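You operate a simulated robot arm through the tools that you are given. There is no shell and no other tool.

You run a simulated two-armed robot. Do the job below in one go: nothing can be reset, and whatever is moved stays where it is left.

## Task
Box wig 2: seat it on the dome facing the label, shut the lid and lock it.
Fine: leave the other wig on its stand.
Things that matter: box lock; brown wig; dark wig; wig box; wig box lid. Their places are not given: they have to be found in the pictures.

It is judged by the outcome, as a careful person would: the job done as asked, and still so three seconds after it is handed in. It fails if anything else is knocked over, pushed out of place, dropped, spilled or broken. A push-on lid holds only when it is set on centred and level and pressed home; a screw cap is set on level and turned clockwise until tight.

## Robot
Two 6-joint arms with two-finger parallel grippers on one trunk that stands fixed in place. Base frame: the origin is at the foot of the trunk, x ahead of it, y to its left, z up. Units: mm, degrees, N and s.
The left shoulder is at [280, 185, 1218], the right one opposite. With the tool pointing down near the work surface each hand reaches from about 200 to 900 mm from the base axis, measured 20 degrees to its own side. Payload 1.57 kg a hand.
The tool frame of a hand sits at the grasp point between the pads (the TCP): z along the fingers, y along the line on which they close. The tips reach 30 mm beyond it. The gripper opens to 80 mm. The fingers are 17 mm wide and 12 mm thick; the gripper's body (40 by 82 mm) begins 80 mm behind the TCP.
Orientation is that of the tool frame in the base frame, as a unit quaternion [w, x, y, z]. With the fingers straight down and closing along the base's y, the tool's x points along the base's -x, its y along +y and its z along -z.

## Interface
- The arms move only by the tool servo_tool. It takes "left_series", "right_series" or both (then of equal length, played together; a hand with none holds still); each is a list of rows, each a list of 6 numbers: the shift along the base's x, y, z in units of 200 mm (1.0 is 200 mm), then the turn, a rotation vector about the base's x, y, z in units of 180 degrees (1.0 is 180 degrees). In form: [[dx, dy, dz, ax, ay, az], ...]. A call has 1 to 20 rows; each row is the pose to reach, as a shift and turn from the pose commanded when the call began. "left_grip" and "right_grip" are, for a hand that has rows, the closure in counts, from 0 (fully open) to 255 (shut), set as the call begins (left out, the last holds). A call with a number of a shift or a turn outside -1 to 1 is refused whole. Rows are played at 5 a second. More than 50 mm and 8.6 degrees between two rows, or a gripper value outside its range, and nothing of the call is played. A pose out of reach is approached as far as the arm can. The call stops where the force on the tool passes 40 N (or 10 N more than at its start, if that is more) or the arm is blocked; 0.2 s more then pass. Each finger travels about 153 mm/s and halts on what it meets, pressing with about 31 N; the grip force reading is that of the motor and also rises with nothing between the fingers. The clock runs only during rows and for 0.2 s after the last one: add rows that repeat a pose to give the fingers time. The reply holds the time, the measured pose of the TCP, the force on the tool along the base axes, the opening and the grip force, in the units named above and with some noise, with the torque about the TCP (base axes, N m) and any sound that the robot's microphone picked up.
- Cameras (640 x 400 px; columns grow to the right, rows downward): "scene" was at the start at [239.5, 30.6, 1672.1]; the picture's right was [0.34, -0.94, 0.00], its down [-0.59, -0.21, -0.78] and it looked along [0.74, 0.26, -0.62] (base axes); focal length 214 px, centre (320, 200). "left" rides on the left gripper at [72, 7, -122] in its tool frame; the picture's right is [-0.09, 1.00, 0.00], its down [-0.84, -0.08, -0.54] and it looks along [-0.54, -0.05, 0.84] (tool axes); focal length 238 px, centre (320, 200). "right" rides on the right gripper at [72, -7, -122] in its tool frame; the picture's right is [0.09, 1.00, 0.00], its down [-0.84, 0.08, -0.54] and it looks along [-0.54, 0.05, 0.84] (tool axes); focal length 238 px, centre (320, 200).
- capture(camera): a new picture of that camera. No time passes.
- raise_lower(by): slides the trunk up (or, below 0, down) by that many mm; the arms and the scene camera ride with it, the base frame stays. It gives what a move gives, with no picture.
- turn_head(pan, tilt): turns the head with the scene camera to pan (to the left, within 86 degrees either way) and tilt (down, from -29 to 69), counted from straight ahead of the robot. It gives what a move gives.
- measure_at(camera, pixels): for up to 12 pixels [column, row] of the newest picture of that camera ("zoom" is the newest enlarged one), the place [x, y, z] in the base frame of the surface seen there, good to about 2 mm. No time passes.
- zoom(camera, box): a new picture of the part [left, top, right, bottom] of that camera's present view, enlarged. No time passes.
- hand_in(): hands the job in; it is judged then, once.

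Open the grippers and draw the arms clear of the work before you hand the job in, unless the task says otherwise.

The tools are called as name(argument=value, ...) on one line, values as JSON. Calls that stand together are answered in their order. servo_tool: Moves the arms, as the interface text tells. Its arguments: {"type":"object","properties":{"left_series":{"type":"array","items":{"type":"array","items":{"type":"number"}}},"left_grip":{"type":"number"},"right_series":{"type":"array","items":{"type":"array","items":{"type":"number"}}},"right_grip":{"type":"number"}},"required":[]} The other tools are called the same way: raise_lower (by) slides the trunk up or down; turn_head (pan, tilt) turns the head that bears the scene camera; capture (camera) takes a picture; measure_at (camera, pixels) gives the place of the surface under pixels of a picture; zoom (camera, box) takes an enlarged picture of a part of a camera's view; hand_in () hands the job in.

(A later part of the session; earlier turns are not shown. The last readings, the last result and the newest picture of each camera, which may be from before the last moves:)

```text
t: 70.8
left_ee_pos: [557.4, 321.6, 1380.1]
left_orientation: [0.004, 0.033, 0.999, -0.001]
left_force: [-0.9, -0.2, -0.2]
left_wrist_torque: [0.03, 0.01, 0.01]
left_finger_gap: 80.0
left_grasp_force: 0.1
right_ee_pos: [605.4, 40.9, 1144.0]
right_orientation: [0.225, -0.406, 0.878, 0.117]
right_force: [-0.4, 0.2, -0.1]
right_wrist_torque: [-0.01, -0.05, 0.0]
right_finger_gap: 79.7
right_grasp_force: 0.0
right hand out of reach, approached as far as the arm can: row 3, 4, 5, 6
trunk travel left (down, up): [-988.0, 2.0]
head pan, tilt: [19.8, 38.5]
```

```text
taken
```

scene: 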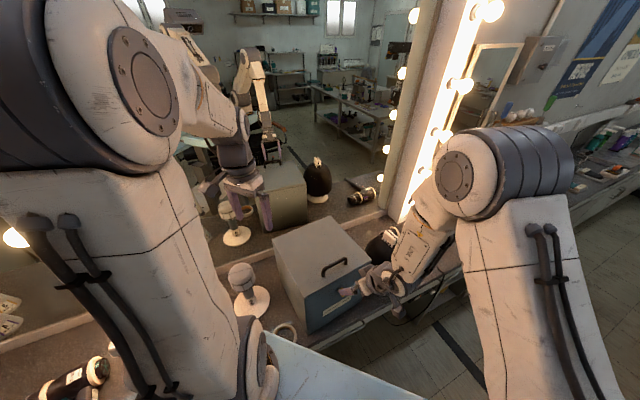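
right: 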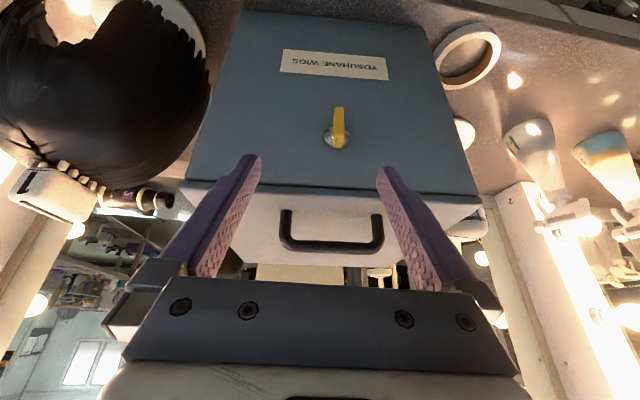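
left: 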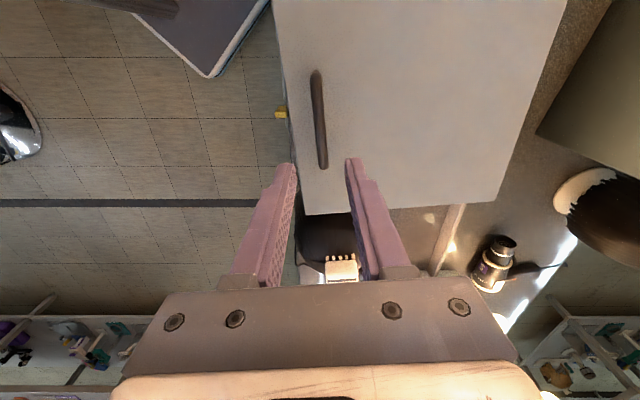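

The right arm stopped short: with the fingers pitched the wrist comes too near its own shoulder. Since the thumb-turn is symmetric about its barrel, I can instead push its upper end sideways from above with the fingers pointing down; I rise and return the tool to vertical.

servo_tool(right_series=[[0, 0, 0.15, 0, 0, 0], [0, 0, 0.3, -0.0215, 0.0166, 0.0001], [0, 0, 0.45, -0.0431, 0.0332, 0.0003], [0, 0, 0.55, -0.0646, 0.0498, 0.0004], [0, 0, 0.6, -0.0862, 0.0664, 0.0006], [0, 0, 0.6, -0.1077, 0.083, 0.0007], [0, 0, 0.6, -0.1293, 0.0996, 0.0009], [0, 0, 0.6, -0.1293, 0.0996, 0.0009]], right_grip=255)

capture(camera="right")

```text
t: 72.6
left_ee_pos: [556.9, 321.5, 1380.1]
left_orientation: [0.004, 0.034, 0.999, -0.001]
left_force: [0.9, 0.0, 0.2]
left_wrist_torque: [0.0, 0.01, 0.01]
left_finger_gap: 80.2
left_grasp_force: 0.0
right_ee_pos: [604.7, 42.1, 1264.8]
right_orientation: [0.01, -0.425, 0.905, -0.007]
right_force: [-0.2, 0.1, -0.5]
right_wrist_torque: [0.02, 0.01, 0.03]
right_finger_gap: 0.0
right_grasp_force: 21.4
right hand out of reach, approached as far as the arm can: row 3, 4
trunk travel left (down, up): [-988.0, 2.0]
head pan, tilt: [19.8, 38.5]
```

```text
taken
```

right: 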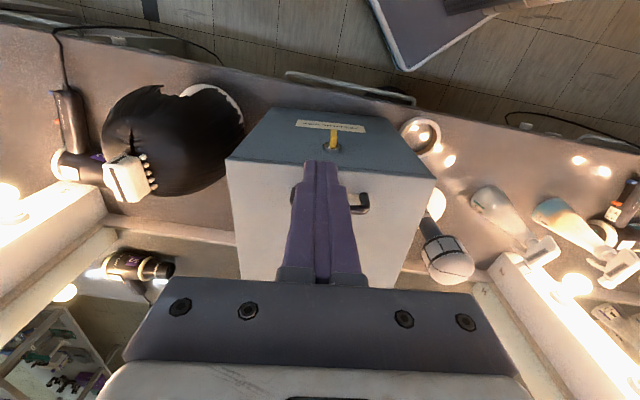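

The fingers are closed and vertical again, and the lever shows at (333,138). I zoom and measure it from here, looking down on it.

zoom(camera="right", box=[305, 110, 365, 165])

```text
7.27 times, centred on (335, 138) of right
```

zoom: 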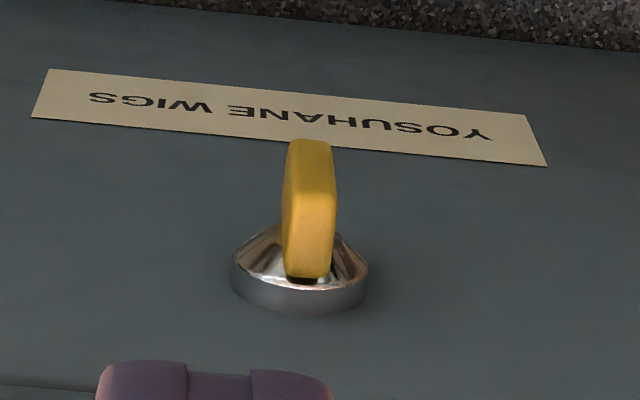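

measure_at(camera="zoom", pixels=[[293, 265], [325, 265], [310, 200], [310, 260], [295, 150], [328, 150], [240, 270], [362, 270], [300, 300], [310, 175], [215, 375], [450, 330]])

```text
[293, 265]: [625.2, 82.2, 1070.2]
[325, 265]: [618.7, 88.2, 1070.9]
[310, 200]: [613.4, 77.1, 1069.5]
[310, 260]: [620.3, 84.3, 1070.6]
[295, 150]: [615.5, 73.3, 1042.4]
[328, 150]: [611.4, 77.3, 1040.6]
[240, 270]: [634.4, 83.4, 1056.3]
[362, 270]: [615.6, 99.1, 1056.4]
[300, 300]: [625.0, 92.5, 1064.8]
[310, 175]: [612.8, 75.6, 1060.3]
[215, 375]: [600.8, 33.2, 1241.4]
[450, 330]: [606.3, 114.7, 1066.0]
```

The lever is 8.8 mm wide, centred on the barrel, spanning z 1041–1070 and standing out 13–26 mm. I bring the closed fingertips to just left of and above its upper end (viewed facing the box) and check the alignment.

servo_tool(right_series=[[-0.01, 0.08, 0, 0, 0, 0], [-0.02, 0.165, -0.05, 0, 0, 0], [-0.028, 0.245, -0.2, 0, 0, 0], [-0.028, 0.245, -0.4, 0, 0, 0], [-0.028, 0.245, -0.58, 0, 0, 0], [-0.028, 0.245, -0.72, 0, 0, 0], [-0.028, 0.245, -0.774, 0, 0, 0], [-0.028, 0.245, -0.774, 0, 0, 0]], right_grip=255)

capture(camera="right")

zoom(camera="scene", box=[300, 240, 390, 320])

```text
t: 74.4
left_ee_pos: [556.2, 321.5, 1380.9]
left_orientation: [0.004, 0.034, 0.999, 0.0]
left_force: [-0.2, -0.6, 0.2]
left_wrist_torque: [0.01, -0.01, 0.0]
left_finger_gap: 80.1
left_grasp_force: 0.0
right_ee_pos: [601.5, 92.1, 1108.4]
right_orientation: [0.009, -0.425, 0.905, -0.007]
right_force: [0.3, 0.7, 0.3]
right_wrist_torque: [0.0, 0.04, 0.0]
right_finger_gap: 0.2
right_grasp_force: 21.7
trunk travel left (down, up): [-988.0, 2.0]
head pan, tilt: [19.8, 38.5]
```

```text
taken
```

right: 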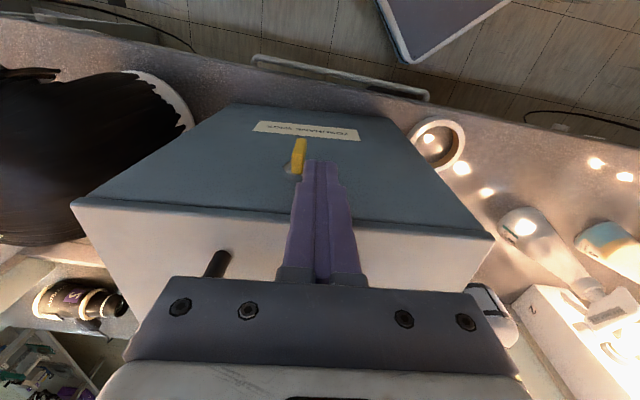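

```text
5.00 times, centred on (345, 280) of scene
```

zoom: 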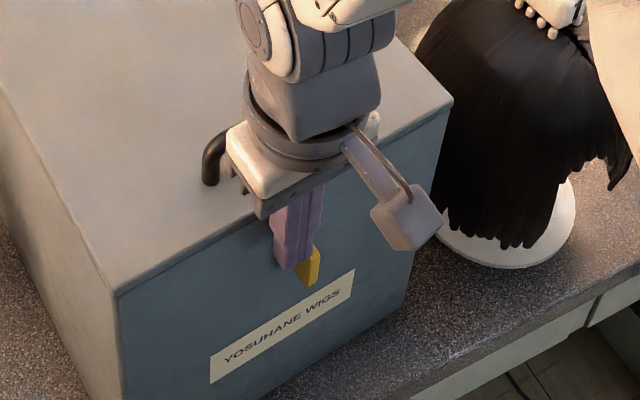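

The fingertips are beside the lever at (325,165) with the lever at (298,155). I zoom to check the gap.

zoom(camera="right", box=[270, 115, 360, 195])

zoom(camera="scene", box=[325, 265, 375, 305])

```text
5.00 times, centred on (315, 155) of right
```

zoom: 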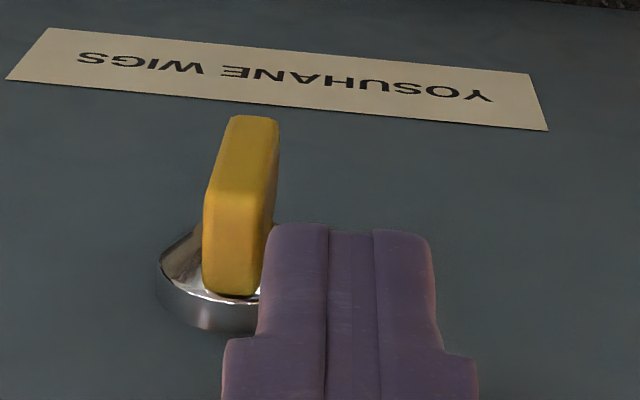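

```text
10.00 times, centred on (350, 285) of scene
```

zoom: 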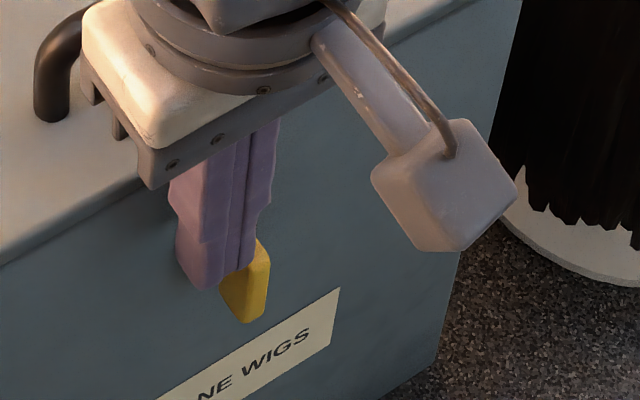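

The tip is still above the lever and almost in line with its side. I move 3 mm further to the left and lower 14 mm so the tips come alongside the lever's upper end.

servo_tool(right_series=[[-0.0145, 0.0055, 0, 0, 0, 0], [-0.0145, 0.0055, -0.035, 0, 0, 0], [-0.0145, 0.0055, -0.07, 0, 0, 0], [-0.0145, 0.0055, -0.07, 0, 0, 0]])

zoom(camera="right", box=[270, 115, 360, 195])

```text
t: 75.4
left_ee_pos: [556.3, 322.6, 1381.3]
left_orientation: [0.004, 0.033, 0.999, 0.0]
left_force: [0.2, 0.7, 1.0]
left_wrist_torque: [0.01, -0.03, -0.02]
left_finger_gap: 80.0
left_grasp_force: 0.0
right_ee_pos: [598.7, 93.9, 1095.0]
right_orientation: [0.009, -0.425, 0.905, -0.007]
right_force: [-0.1, -0.8, -0.2]
right_wrist_torque: [0.03, -0.01, 0.0]
right_finger_gap: 0.1
right_grasp_force: 20.8
trunk travel left (down, up): [-988.0, 2.0]
head pan, tilt: [19.8, 38.5]
```

```text
5.00 times, centred on (315, 155) of right
```

zoom: 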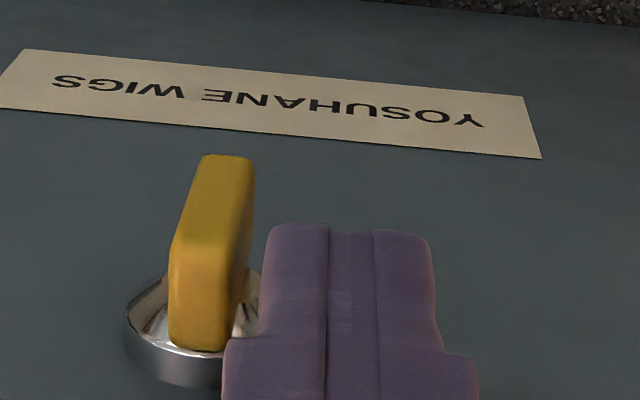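

The tip is now alongside the lever with about a 6 mm gap. I push it clockwise (towards the viewer's right), following the arc to about 45°, and check force and picture.

servo_tool(right_series=[[0.0115, -0.0097, 0, 0, 0, 0], [0.0248, -0.021, 0, 0, 0, 0], [0.0348, -0.0293, 0.003, 0, 0, 0], [0.0447, -0.0377, 0.003, 0, 0, 0], [0.0546, -0.0461, 0.001, 0, 0, 0], [0.0546, -0.0461, 0.001, 0, 0, 0]])

zoom(camera="right", box=[270, 115, 360, 195])

zoom(camera="scene", box=[325, 265, 375, 305])

```text
t: 76.8
left_ee_pos: [554.9, 321.8, 1381.1]
left_orientation: [0.003, 0.033, 0.999, -0.001]
left_force: [0.4, -0.1, 0.4]
left_wrist_torque: [-0.03, -0.02, 0.0]
left_finger_gap: 80.0
left_grasp_force: 0.1
right_ee_pos: [608.4, 83.8, 1095.9]
right_orientation: [0.009, -0.425, 0.905, -0.008]
right_force: [-9.8, 4.6, 5.4]
right_wrist_torque: [0.14, 0.22, 0.06]
right_finger_gap: 0.1
right_grasp_force: 21.6
trunk travel left (down, up): [-988.0, 2.0]
head pan, tilt: [19.8, 38.5]
```

```text
5.00 times, centred on (315, 155) of right
```

zoom: 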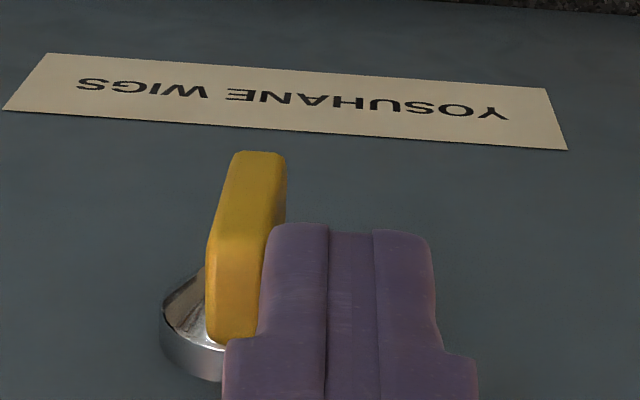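

```text
10.00 times, centred on (350, 285) of scene
```

zoom: 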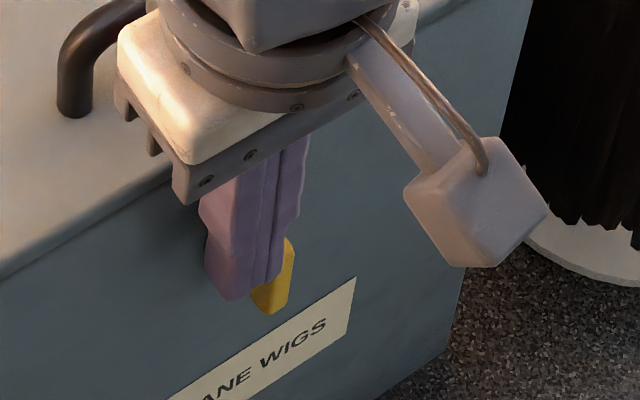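

Resistance was about 10 N and the lever did not turn: the box itself slid some millimetres to the right. I back the finger off to the left and look at where things are.

servo_tool(right_series=[[-0.02, 0.017, 0, 0, 0, 0], [-0.04, 0.034, 0, 0, 0, 0], [-0.045, 0.038, 0.1, 0, 0, 0], [-0.045, 0.038, 0.25, 0, 0, 0], [-0.06, 0.0, 0.45, 0, 0, 0], [-0.1, -0.1, 0.6, 0, 0, 0], [-0.15, -0.25, 0.7, 0, 0, 0], [-0.15, -0.25, 0.7, 0, 0, 0]])

capture(camera="right")

capture(camera="scene")

```text
t: 78.6
left_ee_pos: [558.0, 322.8, 1380.3]
left_orientation: [0.004, 0.032, 0.999, -0.001]
left_force: [-0.1, -0.8, 0.3]
left_wrist_torque: [-0.01, 0.01, -0.03]
left_finger_gap: 79.7
left_grasp_force: 0.1
right_ee_pos: [577.2, 33.9, 1235.8]
right_orientation: [0.01, -0.424, 0.905, -0.007]
right_force: [0.4, 0.1, 0.3]
right_wrist_torque: [0.0, 0.01, 0.02]
right_finger_gap: 0.1
right_grasp_force: 21.7
trunk travel left (down, up): [-988.0, 2.0]
head pan, tilt: [19.8, 38.5]
```

```text
taken
```

right: 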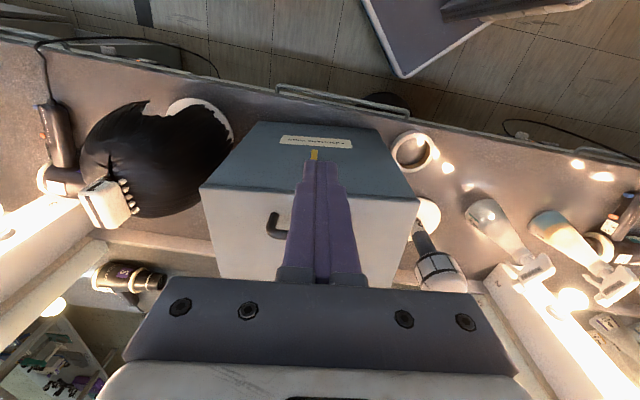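

```text
taken
```

scene: 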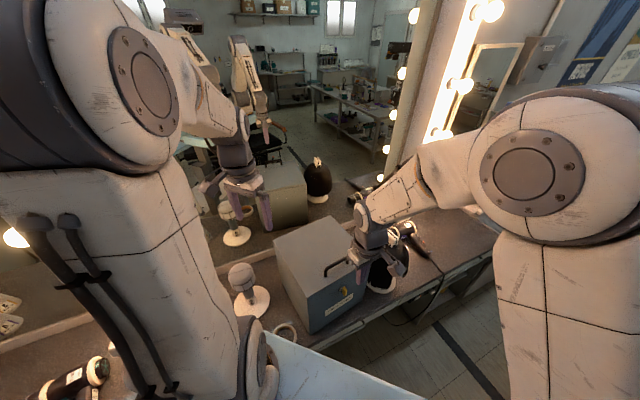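

zoom(camera="scene", box=[265, 205, 395, 335])

measure_at(camera="scene", pixels=[[305, 280], [306, 295], [320, 278], [360, 275], [345, 288], [343, 292], [345, 285]])

```text
3.08 times, centred on (330, 270) of scene
```

zoom: 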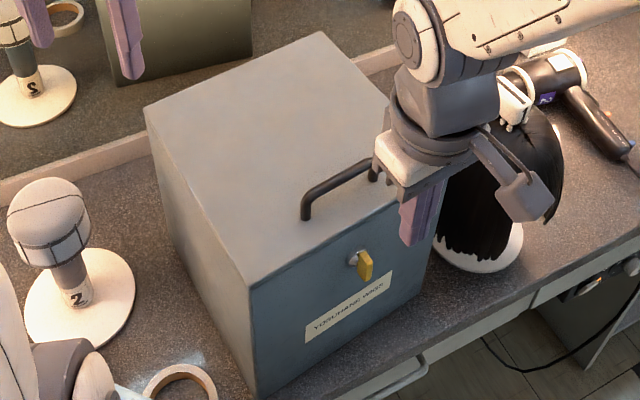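

```text
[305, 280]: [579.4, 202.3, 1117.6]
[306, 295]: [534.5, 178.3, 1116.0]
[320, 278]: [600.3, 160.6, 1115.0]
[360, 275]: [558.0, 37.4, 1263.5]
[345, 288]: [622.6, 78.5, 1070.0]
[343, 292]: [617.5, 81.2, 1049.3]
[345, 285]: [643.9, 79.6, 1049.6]
```

I measure the box's front-left corner, lever and label positions more closely to see how far the box has slid.

zoom(camera="scene", box=[290, 275, 370, 325])

measure_at(camera="zoom", pixels=[[128, 170], [131, 200], [160, 155], [250, 95], [395, 130], [415, 145], [405, 180], [430, 110], [230, 270], [415, 200], [200, 220], [390, 115]])

```text
8.00 times, centred on (330, 300) of scene
```

zoom: 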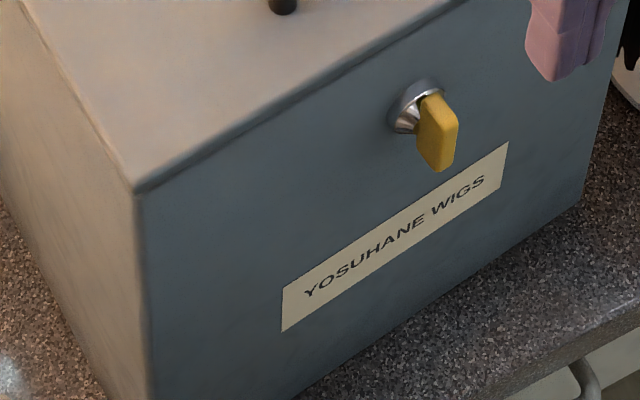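

```text
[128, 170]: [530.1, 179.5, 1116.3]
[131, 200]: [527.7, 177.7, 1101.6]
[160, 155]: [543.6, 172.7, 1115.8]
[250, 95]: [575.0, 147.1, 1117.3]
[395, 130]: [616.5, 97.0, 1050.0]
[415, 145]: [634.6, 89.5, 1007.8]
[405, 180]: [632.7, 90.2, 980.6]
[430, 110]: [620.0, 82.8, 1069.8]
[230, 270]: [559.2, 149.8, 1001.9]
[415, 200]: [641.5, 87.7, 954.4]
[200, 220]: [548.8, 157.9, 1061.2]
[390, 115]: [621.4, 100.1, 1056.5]
```

The box has slid and turned only slightly, but pushing one side is not right. A pinch on the lever turned about its own axis gives pure torque, and the left arm can reach that with its tool horizontal; I first move the right arm well away to the right.

servo_tool(right_series=[[-0.02, -0.1, 0.15, 0, 0, 0], [-0.04, -0.25, 0.3, 0, 0, 0], [-0.06, -0.42, 0.42, 0, 0, 0], [-0.08, -0.6, 0.52, 0, 0, -0.02], [-0.1, -0.78, 0.62, 0, 0, -0.05], [-0.1, -0.92, 0.72, 0, 0, -0.08], [-0.1, -1.0, 0.85, 0, 0, -0.11], [-0.1, -1.0, 0.95, 0, 0, -0.14], [-0.1, -1.0, 1.0, 0, 0, -0.17]], right_grip=0)

servo_tool(right_series=[[0, -0.15, 0.02, 0, 0, -0.02], [0, -0.3, 0.04, 0, 0, -0.04], [0, -0.45, 0.06, 0, 0, -0.06], [0, -0.6, 0.08, 0, 0, -0.08], [0, -0.7, 0.1, 0, 0, -0.1]])

capture(camera="scene")

```text
t: 80.6
left_ee_pos: [556.4, 321.8, 1381.4]
left_orientation: [0.003, 0.034, 0.999, 0.001]
left_force: [0.6, 0.1, 1.1]
left_wrist_torque: [0.03, 0.0, -0.01]
left_finger_gap: 79.9
left_grasp_force: 0.1
right_ee_pos: [558.6, -164.1, 1435.6]
right_orientation: [0.008, -0.17, 0.985, -0.01]
right_force: [0.0, 1.0, 0.3]
right_wrist_torque: [0.01, -0.02, 0.02]
right_finger_gap: 80.0
right_grasp_force: 0.0
trunk travel left (down, up): [-988.0, 2.0]
head pan, tilt: [19.8, 38.5]
```

```text
t: 81.8
left_ee_pos: [557.1, 322.2, 1379.9]
left_orientation: [0.004, 0.032, 0.999, 0.0]
left_force: [0.1, -0.4, 0.3]
left_wrist_torque: [-0.01, 0.02, -0.01]
left_finger_gap: 79.8
left_grasp_force: 0.0
right_ee_pos: [557.2, -306.1, 1456.1]
right_orientation: [0.006, -0.016, 1.0, -0.011]
right_force: [-0.6, -0.6, -0.2]
right_wrist_torque: [0.0, 0.01, -0.01]
right_finger_gap: 80.0
right_grasp_force: 0.0
trunk travel left (down, up): [-988.0, 2.0]
head pan, tilt: [19.8, 38.5]
```

```text
taken
```

scene: 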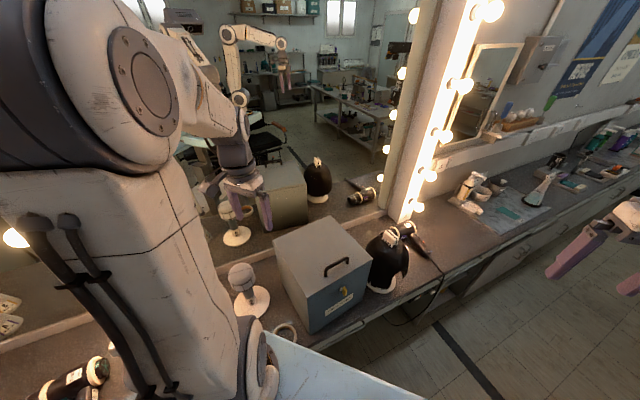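

The right arm is clear. I re-measure the box's corners and the lever from the unobstructed scene view.

zoom(camera="scene", box=[265, 205, 385, 335])

measure_at(camera="zoom", pixels=[[164, 107], [258, 279], [453, 171], [335, 41], [290, 260], [340, 232], [390, 205], [430, 183], [272, 300], [330, 300], [440, 205], [355, 250]])

zoom(camera="scene", box=[325, 275, 361, 307])

```text
3.08 times, centred on (325, 270) of scene
```

zoom: 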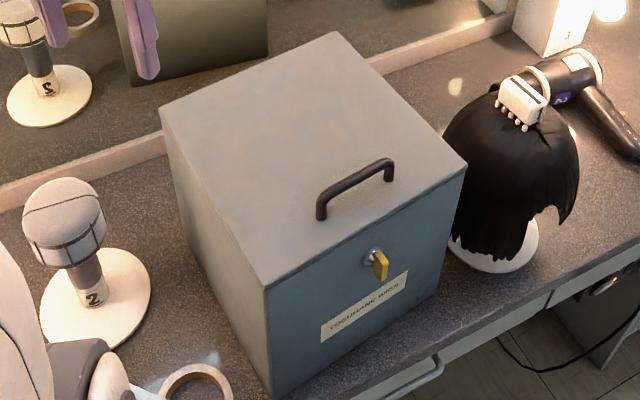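

```text
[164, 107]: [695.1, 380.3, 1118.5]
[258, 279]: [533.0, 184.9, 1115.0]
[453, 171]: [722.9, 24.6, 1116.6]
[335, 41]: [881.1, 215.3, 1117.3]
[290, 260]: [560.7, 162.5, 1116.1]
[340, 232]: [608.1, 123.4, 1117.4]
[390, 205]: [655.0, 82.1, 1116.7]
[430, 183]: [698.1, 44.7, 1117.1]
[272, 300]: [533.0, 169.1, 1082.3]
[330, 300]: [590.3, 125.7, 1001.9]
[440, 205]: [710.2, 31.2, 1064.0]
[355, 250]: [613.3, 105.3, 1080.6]
```

```text
12.50 times, centred on (343, 291) of scene
```

zoom: 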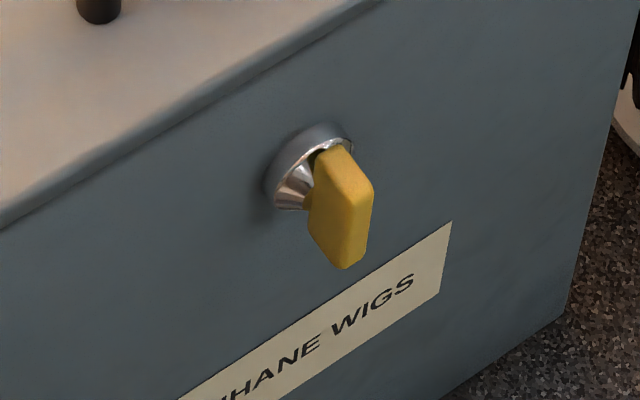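

The box's front has moved right by about 6 mm with a yaw now near 52°; the lever is still vertical. I measure lever and barrel in the newest zoom.

measure_at(camera="zoom", pixels=[[338, 155], [372, 192], [342, 198], [342, 262], [362, 245], [318, 230], [358, 220], [272, 185], [348, 140], [300, 130], [325, 165], [330, 195]])

```text
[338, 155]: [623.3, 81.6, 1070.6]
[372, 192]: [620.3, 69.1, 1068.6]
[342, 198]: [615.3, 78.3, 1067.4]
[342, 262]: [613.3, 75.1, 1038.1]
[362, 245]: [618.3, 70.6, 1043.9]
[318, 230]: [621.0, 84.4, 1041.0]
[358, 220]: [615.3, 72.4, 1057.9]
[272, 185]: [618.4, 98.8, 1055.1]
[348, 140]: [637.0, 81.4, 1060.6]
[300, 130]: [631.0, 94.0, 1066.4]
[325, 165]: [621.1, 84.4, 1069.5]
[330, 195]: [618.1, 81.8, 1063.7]
```

The lever's centre is now at (617,73) on its outer face, z≈1055. I bring the left hand round the front: yaw to 52° and move towards the robot side of the box, tool still down.

servo_tool(left_series=[[-0.04, -0.12, 0.05, 0, 0, 0.039], [-0.08, -0.24, 0.1, 0, 0, 0.0775], [-0.12, -0.36, 0.1, 0, 0, 0.116], [-0.16, -0.48, 0.1, 0, 0, 0.155], [-0.2, -0.6, 0.1, 0, 0, 0.194], [-0.24, -0.73, 0.1, 0, 0, 0.2325], [-0.27, -0.86, 0.1, 0, 0, 0.271], [-0.3, -0.975, 0.1, 0, 0, 0.31], [-0.3, -0.975, 0.1, 0, 0, 0.31]], left_grip=0)

capture(camera="scene")

```text
t: 83.8
left_ee_pos: [494.9, 124.9, 1403.7]
left_orientation: [0.003, -0.439, 0.898, 0.002]
left_force: [0.5, 0.6, -0.2]
left_wrist_torque: [-0.02, 0.01, 0.03]
left_finger_gap: 80.0
left_grasp_force: 0.1
right_ee_pos: [558.4, -307.0, 1456.7]
right_orientation: [0.005, -0.014, 1.0, -0.011]
right_force: [-0.4, 0.1, 0.1]
right_wrist_torque: [0.03, 0.0, 0.04]
right_finger_gap: 80.0
right_grasp_force: 0.0
trunk travel left (down, up): [-988.0, 2.0]
head pan, tilt: [19.8, 38.5]
```

```text
taken
```

scene: 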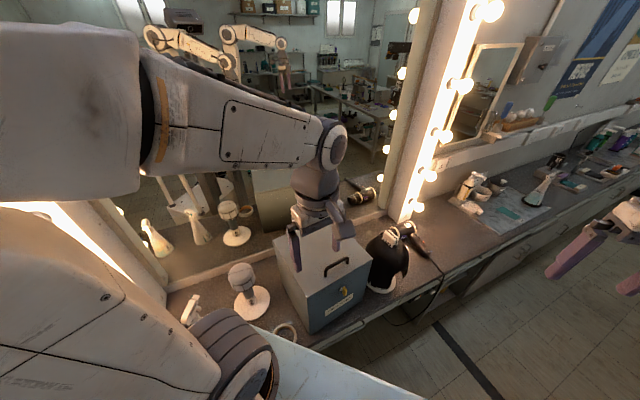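

The left hand is in front at (495,125,1404) with yaw 52°. I move it forward-right and down while pitching 30° towards the box.

servo_tool(left_series=[[0.062, -0.0875, -0.086, 0.0219, -0.0171, 0], [0.124, -0.175, -0.172, 0.0438, -0.0342, 0], [0.186, -0.2625, -0.2575, 0.0657, -0.0514, 0], [0.248, -0.35, -0.343, 0.0875, -0.0685, 0], [0.31, -0.4375, -0.43, 0.1094, -0.0856, 0], [0.3725, -0.525, -0.515, 0.1313, -0.1027, 0], [0.3725, -0.525, -0.515, 0.1313, -0.1027, 0]])

capture(camera="left")

capture(camera="scene")

```text
t: 85.4
left_ee_pos: [569.0, 20.6, 1298.2]
left_orientation: [0.236, -0.423, 0.867, 0.115]
left_force: [0.4, 0.6, -0.1]
left_wrist_torque: [0.01, 0.0, -0.01]
left_finger_gap: 79.6
left_grasp_force: 0.0
right_ee_pos: [557.8, -307.2, 1455.2]
right_orientation: [0.006, -0.014, 1.0, -0.011]
right_force: [0.4, -0.1, -0.9]
right_wrist_torque: [-0.01, 0.0, 0.0]
right_finger_gap: 80.0
right_grasp_force: 0.2
trunk travel left (down, up): [-988.0, 2.0]
head pan, tilt: [19.8, 38.5]
```

```text
taken
```

left: 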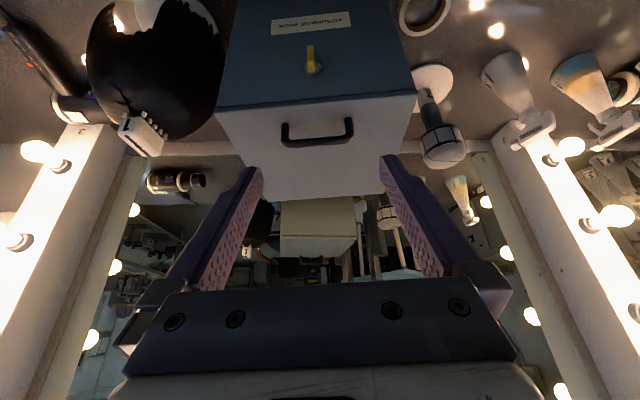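

```text
taken
```

scene: 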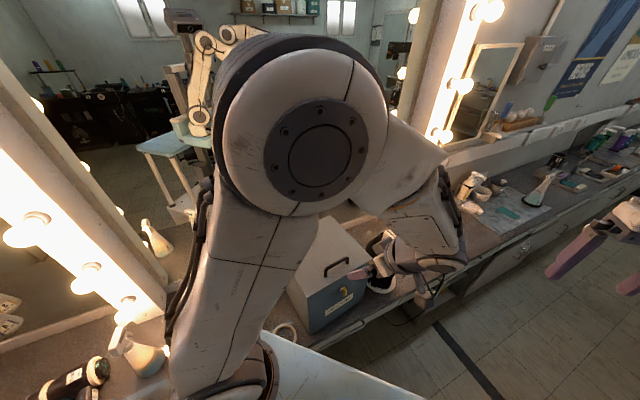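

The left arm reaches this pose well, with the lock at (311,58) in its view. I lower it 195 mm in front of the box face.

servo_tool(left_series=[[0, 0, -0.18, 0, 0, 0], [0, 0, -0.36, 0, 0, 0], [0, 0, -0.54, 0, 0, 0], [0, 0, -0.72, 0, 0, 0], [0, 0, -0.88, 0, 0, 0], [0, 0, -0.975, 0, 0, 0], [0, 0, -0.975, 0, 0, 0]])

capture(camera="left")

capture(camera="scene")

```text
t: 87.0
left_ee_pos: [570.3, 21.6, 1102.6]
left_orientation: [0.236, -0.422, 0.868, 0.114]
left_force: [0.4, 0.0, -0.3]
left_wrist_torque: [-0.01, -0.01, 0.05]
left_finger_gap: 80.1
left_grasp_force: 0.0
right_ee_pos: [558.0, -306.7, 1455.5]
right_orientation: [0.005, -0.015, 1.0, -0.01]
right_force: [1.0, -0.2, -0.5]
right_wrist_torque: [-0.03, -0.02, 0.02]
right_finger_gap: 80.3
right_grasp_force: 0.1
trunk travel left (down, up): [-988.0, 2.0]
head pan, tilt: [19.8, 38.5]
```

```text
taken
```

left: 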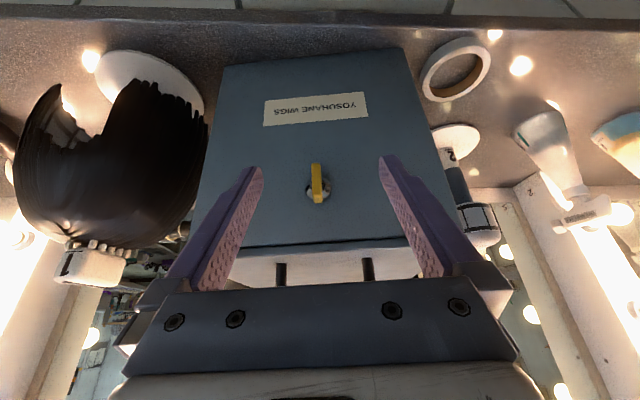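

```text
taken
```

scene: 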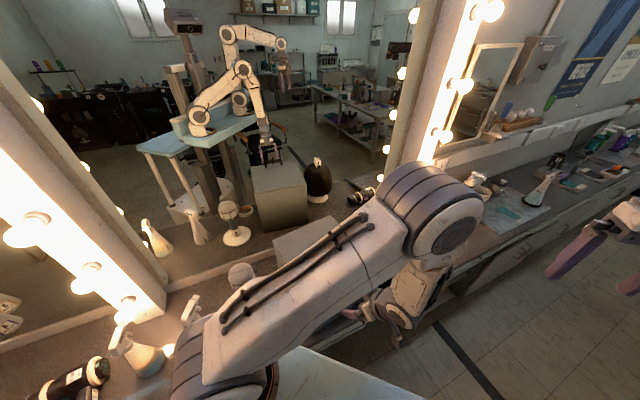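

Still in reach, with the lever centred at (318,185). I pitch the tool the remaining 60° to horizontal while coming to the lever's height, about 90 mm out from the face.

servo_tool(left_series=[[0.004, 0, -0.03, 0.0328, -0.0257, 0], [0.008, 0, -0.06, 0.0657, -0.0513, 0], [0.012, 0, -0.09, 0.0985, -0.077, 0], [0.016, 0, -0.12, 0.1314, -0.1027, 0], [0.02, 0, -0.15, 0.1642, -0.1283, 0], [0.024, 0, -0.18, 0.197, -0.154, 0], [0.028, 0, -0.21, 0.2299, -0.1796, 0], [0.03, 0, -0.238, 0.2627, -0.2053, 0], [0.03, 0, -0.238, 0.2627, -0.2053, 0]])

capture(camera="left")

capture(camera="scene")

```text
t: 89.0
left_ee_pos: [588.7, -2.9, 1052.0]
left_orientation: [0.638, -0.308, 0.633, 0.312]
left_force: [0.2, -0.2, -0.4]
left_wrist_torque: [-0.02, 0.01, 0.01]
left_finger_gap: 80.1
left_grasp_force: 0.0
left hand out of reach, approached as far as the arm can: row 2, 3, 4, 5, 6, 7, 8, 9
right_ee_pos: [557.4, -306.0, 1456.4]
right_orientation: [0.005, -0.015, 1.0, -0.01]
right_force: [-0.1, 0.0, -0.3]
right_wrist_torque: [0.0, -0.01, 0.01]
right_finger_gap: 79.9
right_grasp_force: 0.0
trunk travel left (down, up): [-988.0, 2.0]
head pan, tilt: [19.8, 38.5]
```

```text
taken
```

left: 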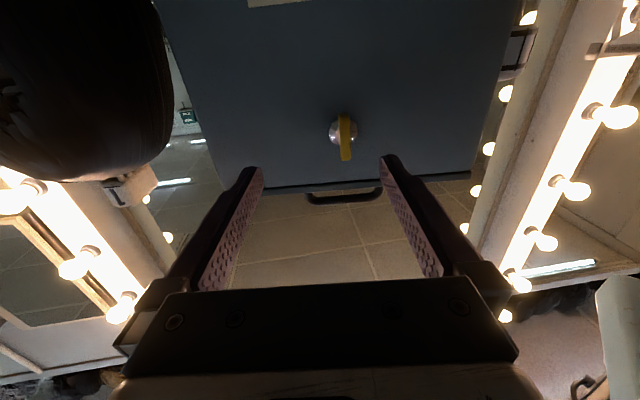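

```text
taken
```

scene: 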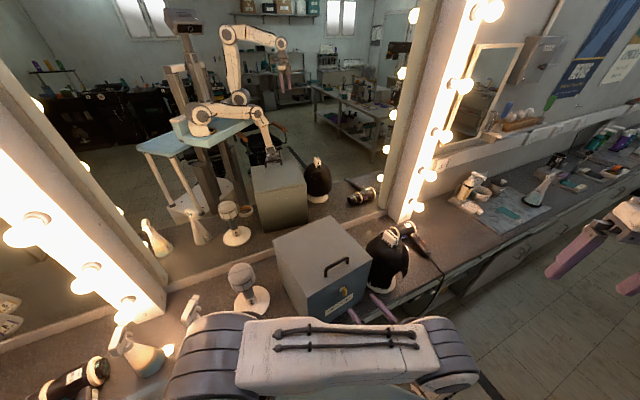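

The tool is now horizontal and exactly square to the face, but it ended 25 mm to the right of the lever. I try moving sideways to line up with it, 80 mm out.

servo_tool(left_series=[[-0.008, 0.04, 0.004, 0, 0, 0], [-0.016, 0.08, 0.008, 0, 0, 0], [-0.024, 0.12, 0.012, 0, 0, 0], [-0.032, 0.162, 0.015, 0, 0, 0], [-0.032, 0.162, 0.015, 0, 0, 0]])

capture(camera="left")

```text
t: 90.2
left_ee_pos: [592.7, 0.8, 1048.9]
left_orientation: [0.637, -0.308, 0.634, 0.312]
left_force: [0.0, -0.5, 0.3]
left_wrist_torque: [0.01, 0.01, 0.02]
left_finger_gap: 80.3
left_grasp_force: 0.3
left hand out of reach, approached as far as the arm can: row 1, 2, 3, 4, 5
right_ee_pos: [556.5, -306.5, 1456.2]
right_orientation: [0.006, -0.015, 1.0, -0.01]
right_force: [-0.8, -0.4, 0.1]
right_wrist_torque: [-0.01, 0.01, 0.02]
right_finger_gap: 80.1
right_grasp_force: 0.0
trunk travel left (down, up): [-988.0, 2.0]
head pan, tilt: [19.8, 38.5]
```

```text
taken
```

left: 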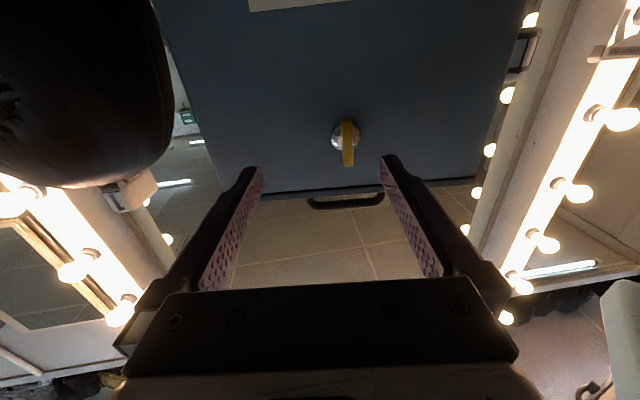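

The arm will not come closer in this horizontal pose, so I drop that idea. A better one: the right hand, pointing down, can pinch the lever's upper half and tilt sideways about the lock's axis, which also gives pure torque. I retrace the left arm's path to clear the space.

servo_tool(left_series=[[-0.014, 0.013, 0.033, -0.0328, 0.0257, 0], [-0.028, 0.026, 0.066, -0.0657, 0.0513, 0], [-0.042, 0.039, 0.1, -0.0985, 0.077, 0], [-0.056, 0.052, 0.133, -0.1314, 0.1027, 0], [-0.07, 0.065, 0.166, -0.1642, 0.1283, 0], [-0.084, 0.078, 0.2, -0.197, 0.154, 0], [-0.098, 0.091, 0.233, -0.2299, 0.1796, 0], [-0.113, 0.104, 0.268, -0.2627, 0.2053, 0], [-0.113, 0.104, 0.268, -0.2627, 0.2053, 0]])

capture(camera="scene")

```text
t: 92.2
left_ee_pos: [570.2, 22.5, 1101.6]
left_orientation: [0.235, -0.423, 0.868, 0.113]
left_force: [0.1, 0.1, -0.4]
left_wrist_torque: [0.01, -0.01, 0.01]
left_finger_gap: 80.0
left_grasp_force: 0.0
left hand out of reach, approached as far as the arm can: row 1, 2, 3, 4, 5, 6
right_ee_pos: [558.3, -306.4, 1455.4]
right_orientation: [0.005, -0.014, 1.0, -0.009]
right_force: [0.1, -0.3, 0.0]
right_wrist_torque: [0.0, 0.01, 0.0]
right_finger_gap: 80.0
right_grasp_force: 0.1
trunk travel left (down, up): [-988.0, 2.0]
head pan, tilt: [19.8, 38.5]
```

```text
taken
```

scene: 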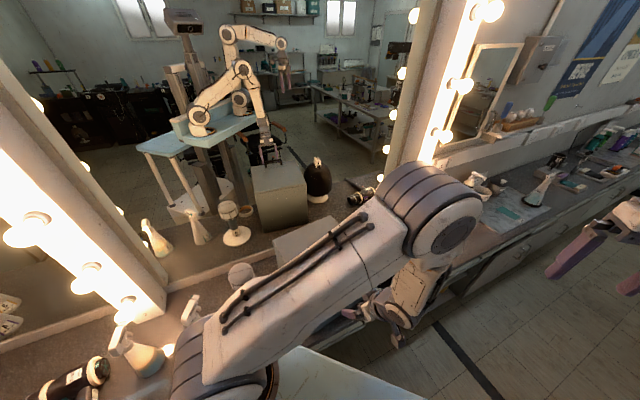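

The left hand is back at (570,22,1102), pitched 30°. From exactly this pitch it can pinch the lever around its centre and swing about the lock's axis, so I line it up 60 mm short of the lever and move the right arm further away.

servo_tool(left_series=[[0.03, 0.03, 0.04, 0, 0, 0], [0.06, 0.06, 0.08, 0, 0, 0], [0.09, 0.085, 0.117, 0, 0, 0], [0.1115, 0.1, 0.117, 0, 0, 0], [0.1115, 0.1, 0.117, 0, 0, 0]], left_grip=0, right_series=[[0, -0.12, 0, 0, 0, 0], [0, -0.24, 0, 0, 0, 0], [0, -0.36, 0, 0, 0, 0], [0, -0.48, 0, 0, 0, 0], [0, -0.55, 0, 0, 0, 0]])

capture(camera="left")

zoom(camera="left", box=[270, 130, 370, 230])

```text
t: 93.4
left_ee_pos: [593.1, 42.5, 1127.9]
left_orientation: [0.236, -0.422, 0.868, 0.114]
left_force: [-0.3, 0.4, 0.2]
left_wrist_torque: [0.0, 0.01, 0.03]
left_finger_gap: 79.9
left_grasp_force: 0.1
right_ee_pos: [557.6, -416.1, 1456.9]
right_orientation: [0.006, -0.014, 1.0, -0.011]
right_force: [-0.4, -0.6, 0.1]
right_wrist_torque: [-0.01, 0.02, -0.01]
right_finger_gap: 80.2
right_grasp_force: 0.0
trunk travel left (down, up): [-988.0, 2.0]
head pan, tilt: [19.8, 38.5]
```

```text
taken
```

left: 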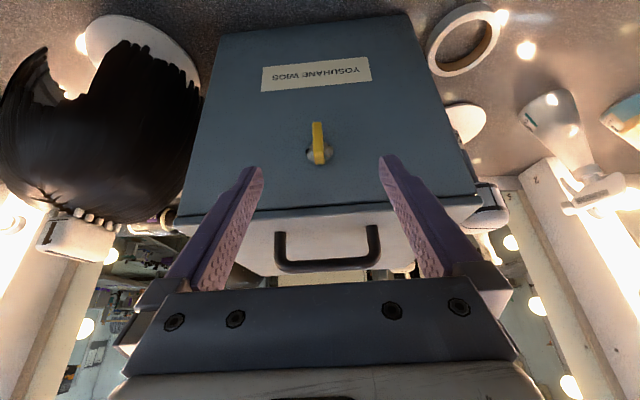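

```text
4.00 times, centred on (320, 180) of left
```

zoom: 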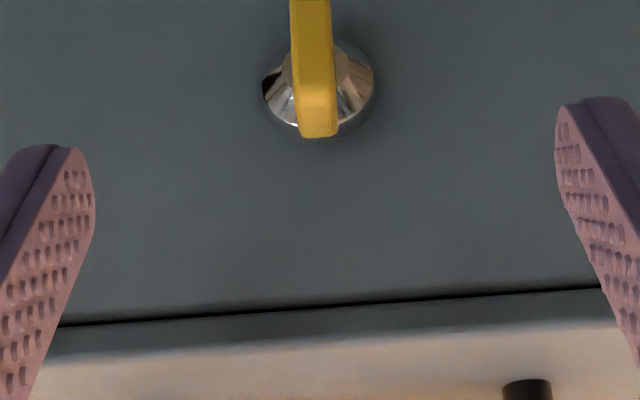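

The lever at (318,145) sits midway between the open fingers. I measure it from here to set the final approach.

zoom(camera="left", box=[290, 110, 350, 175])

measure_at(camera="left", pixels=[[314, 160], [322, 160], [318, 150], [318, 140], [318, 127], [307, 153], [333, 155], [318, 172], [230, 150], [420, 150], [250, 100], [400, 120]])

```text
6.15 times, centred on (320, 142) of left
```

zoom: 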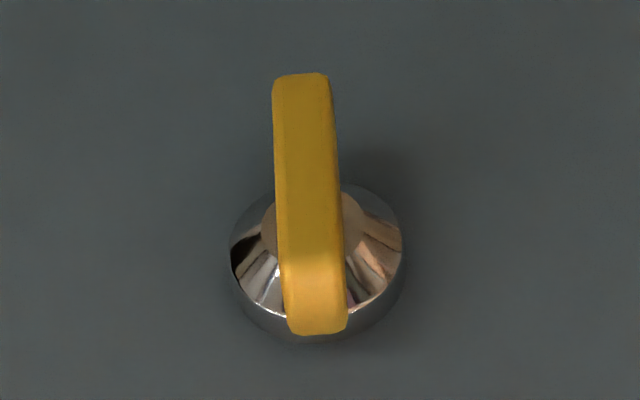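

```text
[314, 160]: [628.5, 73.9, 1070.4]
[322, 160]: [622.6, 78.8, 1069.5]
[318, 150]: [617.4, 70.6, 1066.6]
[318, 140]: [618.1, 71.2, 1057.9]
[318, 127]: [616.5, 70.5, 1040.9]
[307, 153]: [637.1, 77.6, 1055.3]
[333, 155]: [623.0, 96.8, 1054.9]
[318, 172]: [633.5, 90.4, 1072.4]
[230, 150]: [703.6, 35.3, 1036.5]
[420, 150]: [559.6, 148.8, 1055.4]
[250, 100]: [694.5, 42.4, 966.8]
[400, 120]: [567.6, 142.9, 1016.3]
```

The lever's outer face is at (617.3,70.8), 25 mm out, centred at z≈1056. I advance 60 mm along the fingers' direction so they straddle it.

servo_tool(left_series=[[0.025, 0.0276, -0.066, 0, 0, 0], [0.05, 0.0553, -0.1325, 0, 0, 0], [0.075, 0.083, -0.199, 0, 0, 0], [0.09, 0.0995, -0.239, 0, 0, 0], [0.1, 0.1105, -0.265, 0, 0, 0], [0.1, 0.1105, -0.265, 0, 0, 0]], left_grip=0)

zoom(camera="left", box=[220, 110, 420, 250])

measure_at(camera="left", pixels=[[318, 180], [320, 195], [318, 165], [320, 205]])

```text
t: 94.8
left_ee_pos: [614.2, 63.3, 1073.3]
left_orientation: [0.234, -0.423, 0.868, 0.117]
left_force: [-0.7, -0.2, 0.1]
left_wrist_torque: [0.0, 0.02, -0.01]
left_finger_gap: 80.2
left_grasp_force: 0.0
right_ee_pos: [557.5, -417.5, 1455.0]
right_orientation: [0.006, -0.015, 1.0, -0.01]
right_force: [-0.2, 0.6, 0.1]
right_wrist_torque: [-0.06, 0.02, 0.0]
right_finger_gap: 80.1
right_grasp_force: 0.2
trunk travel left (down, up): [-988.0, 2.0]
head pan, tilt: [19.8, 38.5]
```

```text
2.86 times, centred on (320, 180) of left
```

zoom: 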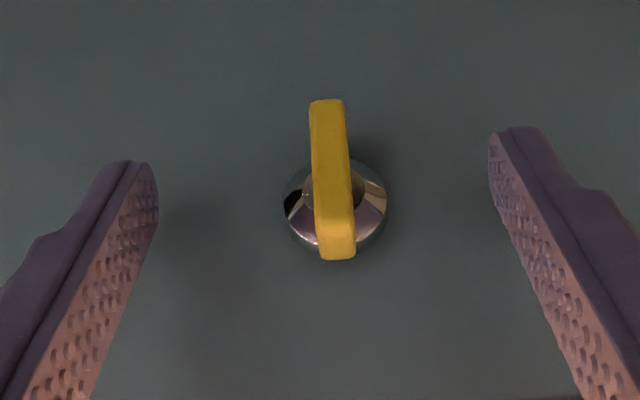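

```text
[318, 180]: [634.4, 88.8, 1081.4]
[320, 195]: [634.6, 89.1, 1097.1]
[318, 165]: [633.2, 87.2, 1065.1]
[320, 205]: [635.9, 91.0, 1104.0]
```

The lever is about 2 mm left of the fingers' midline. I shift over by that and close on it.

servo_tool(left_series=[[-0.0085, 0.007, 0, 0, 0, 0], [-0.0085, 0.007, 0, 0, 0, 0]], left_grip=0)

servo_tool(left_series=[[0, 0, 0, 0, 0, 0], [0, 0, 0, 0, 0, 0], [0, 0, 0, 0, 0, 0], [0, 0, 0, 0, 0, 0]], left_grip=255)

zoom(camera="left", box=[220, 110, 420, 250])

```text
t: 95.4
left_ee_pos: [614.5, 63.9, 1074.3]
left_orientation: [0.234, -0.423, 0.867, 0.116]
left_force: [0.0, 0.6, 0.2]
left_wrist_torque: [0.05, 0.0, 0.01]
left_finger_gap: 80.0
left_grasp_force: 0.1
left hand out of reach, approached as far as the arm can: row 1, 2
right_ee_pos: [557.6, -415.4, 1456.1]
right_orientation: [0.005, -0.015, 1.0, -0.011]
right_force: [0.5, -0.5, 0.4]
right_wrist_torque: [0.02, -0.02, 0.01]
right_finger_gap: 80.0
right_grasp_force: 0.1
trunk travel left (down, up): [-988.0, 2.0]
head pan, tilt: [19.8, 38.5]
```

```text
t: 96.4
left_ee_pos: [613.1, 62.2, 1074.2]
left_orientation: [0.233, -0.423, 0.868, 0.116]
left_force: [-7.3, 0.8, 0.5]
left_wrist_torque: [0.05, -0.14, 0.25]
left_finger_gap: 8.6
left_grasp_force: 27.6
right_ee_pos: [558.1, -416.9, 1456.5]
right_orientation: [0.004, -0.015, 1.0, -0.011]
right_force: [-0.1, 0.5, -0.2]
right_wrist_torque: [0.0, 0.01, -0.02]
right_finger_gap: 79.7
right_grasp_force: 0.0
trunk travel left (down, up): [-988.0, 2.0]
head pan, tilt: [19.8, 38.5]
```

```text
2.86 times, centred on (320, 180) of left
```

zoom: 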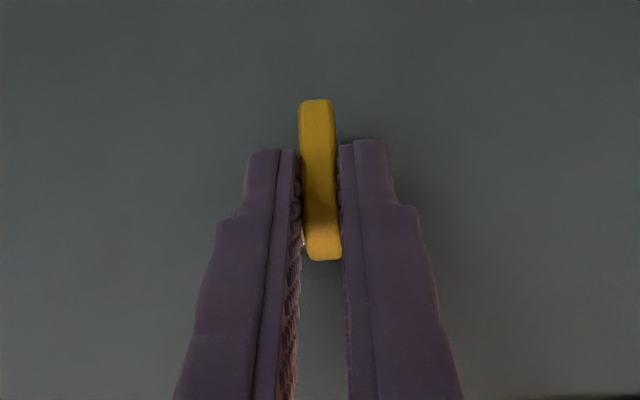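

The lever is gripped (gap 8.6 mm). I try a 16° clockwise turn about the lock's axis and read the torque.

servo_tool(left_series=[[0.0049, -0.0039, -0.0003, 0.0138, 0.0175, 0], [0.0097, -0.0077, -0.0009, 0.0276, 0.0349, 0], [0.0145, -0.0115, -0.002, 0.0413, 0.0523, 0], [0.0193, -0.0152, -0.0034, 0.0551, 0.0698, 0], [0.0193, -0.0152, -0.0034, 0.0551, 0.0698, 0]])

capture(camera="left")

capture(camera="scene")

```text
t: 97.6
left_ee_pos: [619.0, 58.6, 1074.4]
left_orientation: [0.175, -0.386, 0.875, 0.235]
left_force: [-0.3, -4.9, 1.3]
left_wrist_torque: [-0.41, -0.79, 0.19]
left_finger_gap: 15.1
left_grasp_force: 30.9
right_ee_pos: [558.0, -416.6, 1455.4]
right_orientation: [0.006, -0.015, 1.0, -0.01]
right_force: [-0.1, -0.5, 0.6]
right_wrist_torque: [0.02, 0.02, 0.01]
right_finger_gap: 80.0
right_grasp_force: 0.1
trunk travel left (down, up): [-988.0, 2.0]
head pan, tilt: [19.8, 38.5]
```

```text
taken
```

left: 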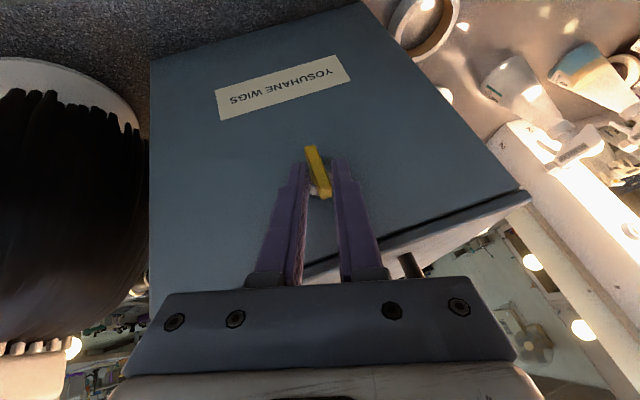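

```text
taken
```

scene: 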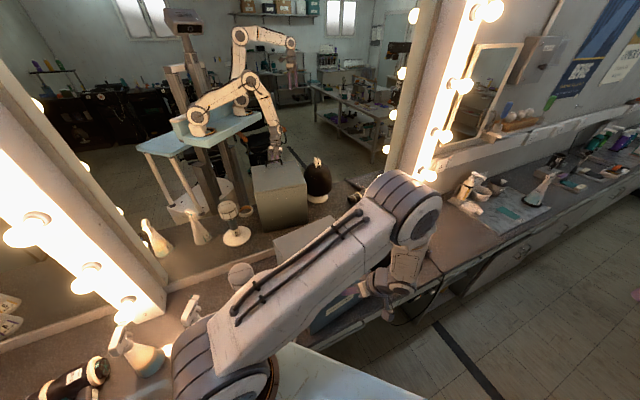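

The fingers twisted around a lever that would not move (about 0.9 N m, gap forced to 15 mm), so clockwise is its stop and locking must be anticlockwise. I let go, turn the left hand back and withdraw it along its approach line.

servo_tool(left_series=[[0, 0, 0, 0, 0, 0], [0, 0, 0, 0, 0, 0], [-0.005, 0.004, 0, -0.0276, -0.0349, 0], [-0.015, 0.01, 0.003, -0.0551, -0.0698, 0], [-0.035, -0.02, 0.06, -0.0551, -0.0698, 0], [-0.065, -0.05, 0.15, -0.0551, -0.0698, 0], [-0.095, -0.08, 0.26, -0.0551, -0.0698, 0], [-0.12, -0.1, 0.38, -0.0551, -0.0698, 0]], left_grip=0)

capture(camera="left")

```text
t: 99.4
left_ee_pos: [594.5, 39.1, 1151.5]
left_orientation: [0.236, -0.423, 0.867, 0.115]
left_force: [0.0, 0.1, 0.3]
left_wrist_torque: [0.0, 0.0, -0.01]
left_finger_gap: 80.0
left_grasp_force: 0.0
right_ee_pos: [558.3, -415.4, 1456.6]
right_orientation: [0.005, -0.015, 1.0, -0.01]
right_force: [-0.6, -0.8, -0.6]
right_wrist_torque: [0.0, -0.03, 0.01]
right_finger_gap: 80.1
right_grasp_force: 0.1
trunk travel left (down, up): [-988.0, 2.0]
head pan, tilt: [19.8, 38.5]
```

```text
taken
```

left: 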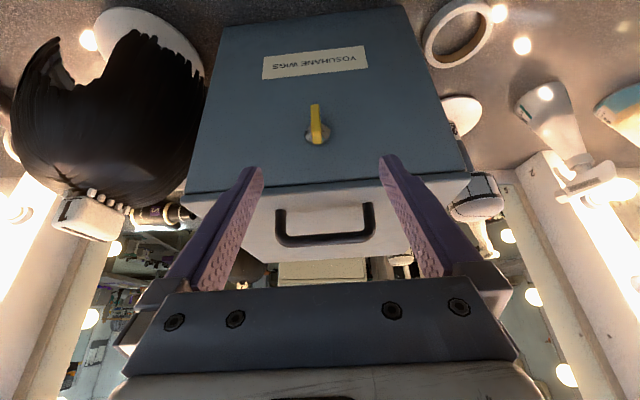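

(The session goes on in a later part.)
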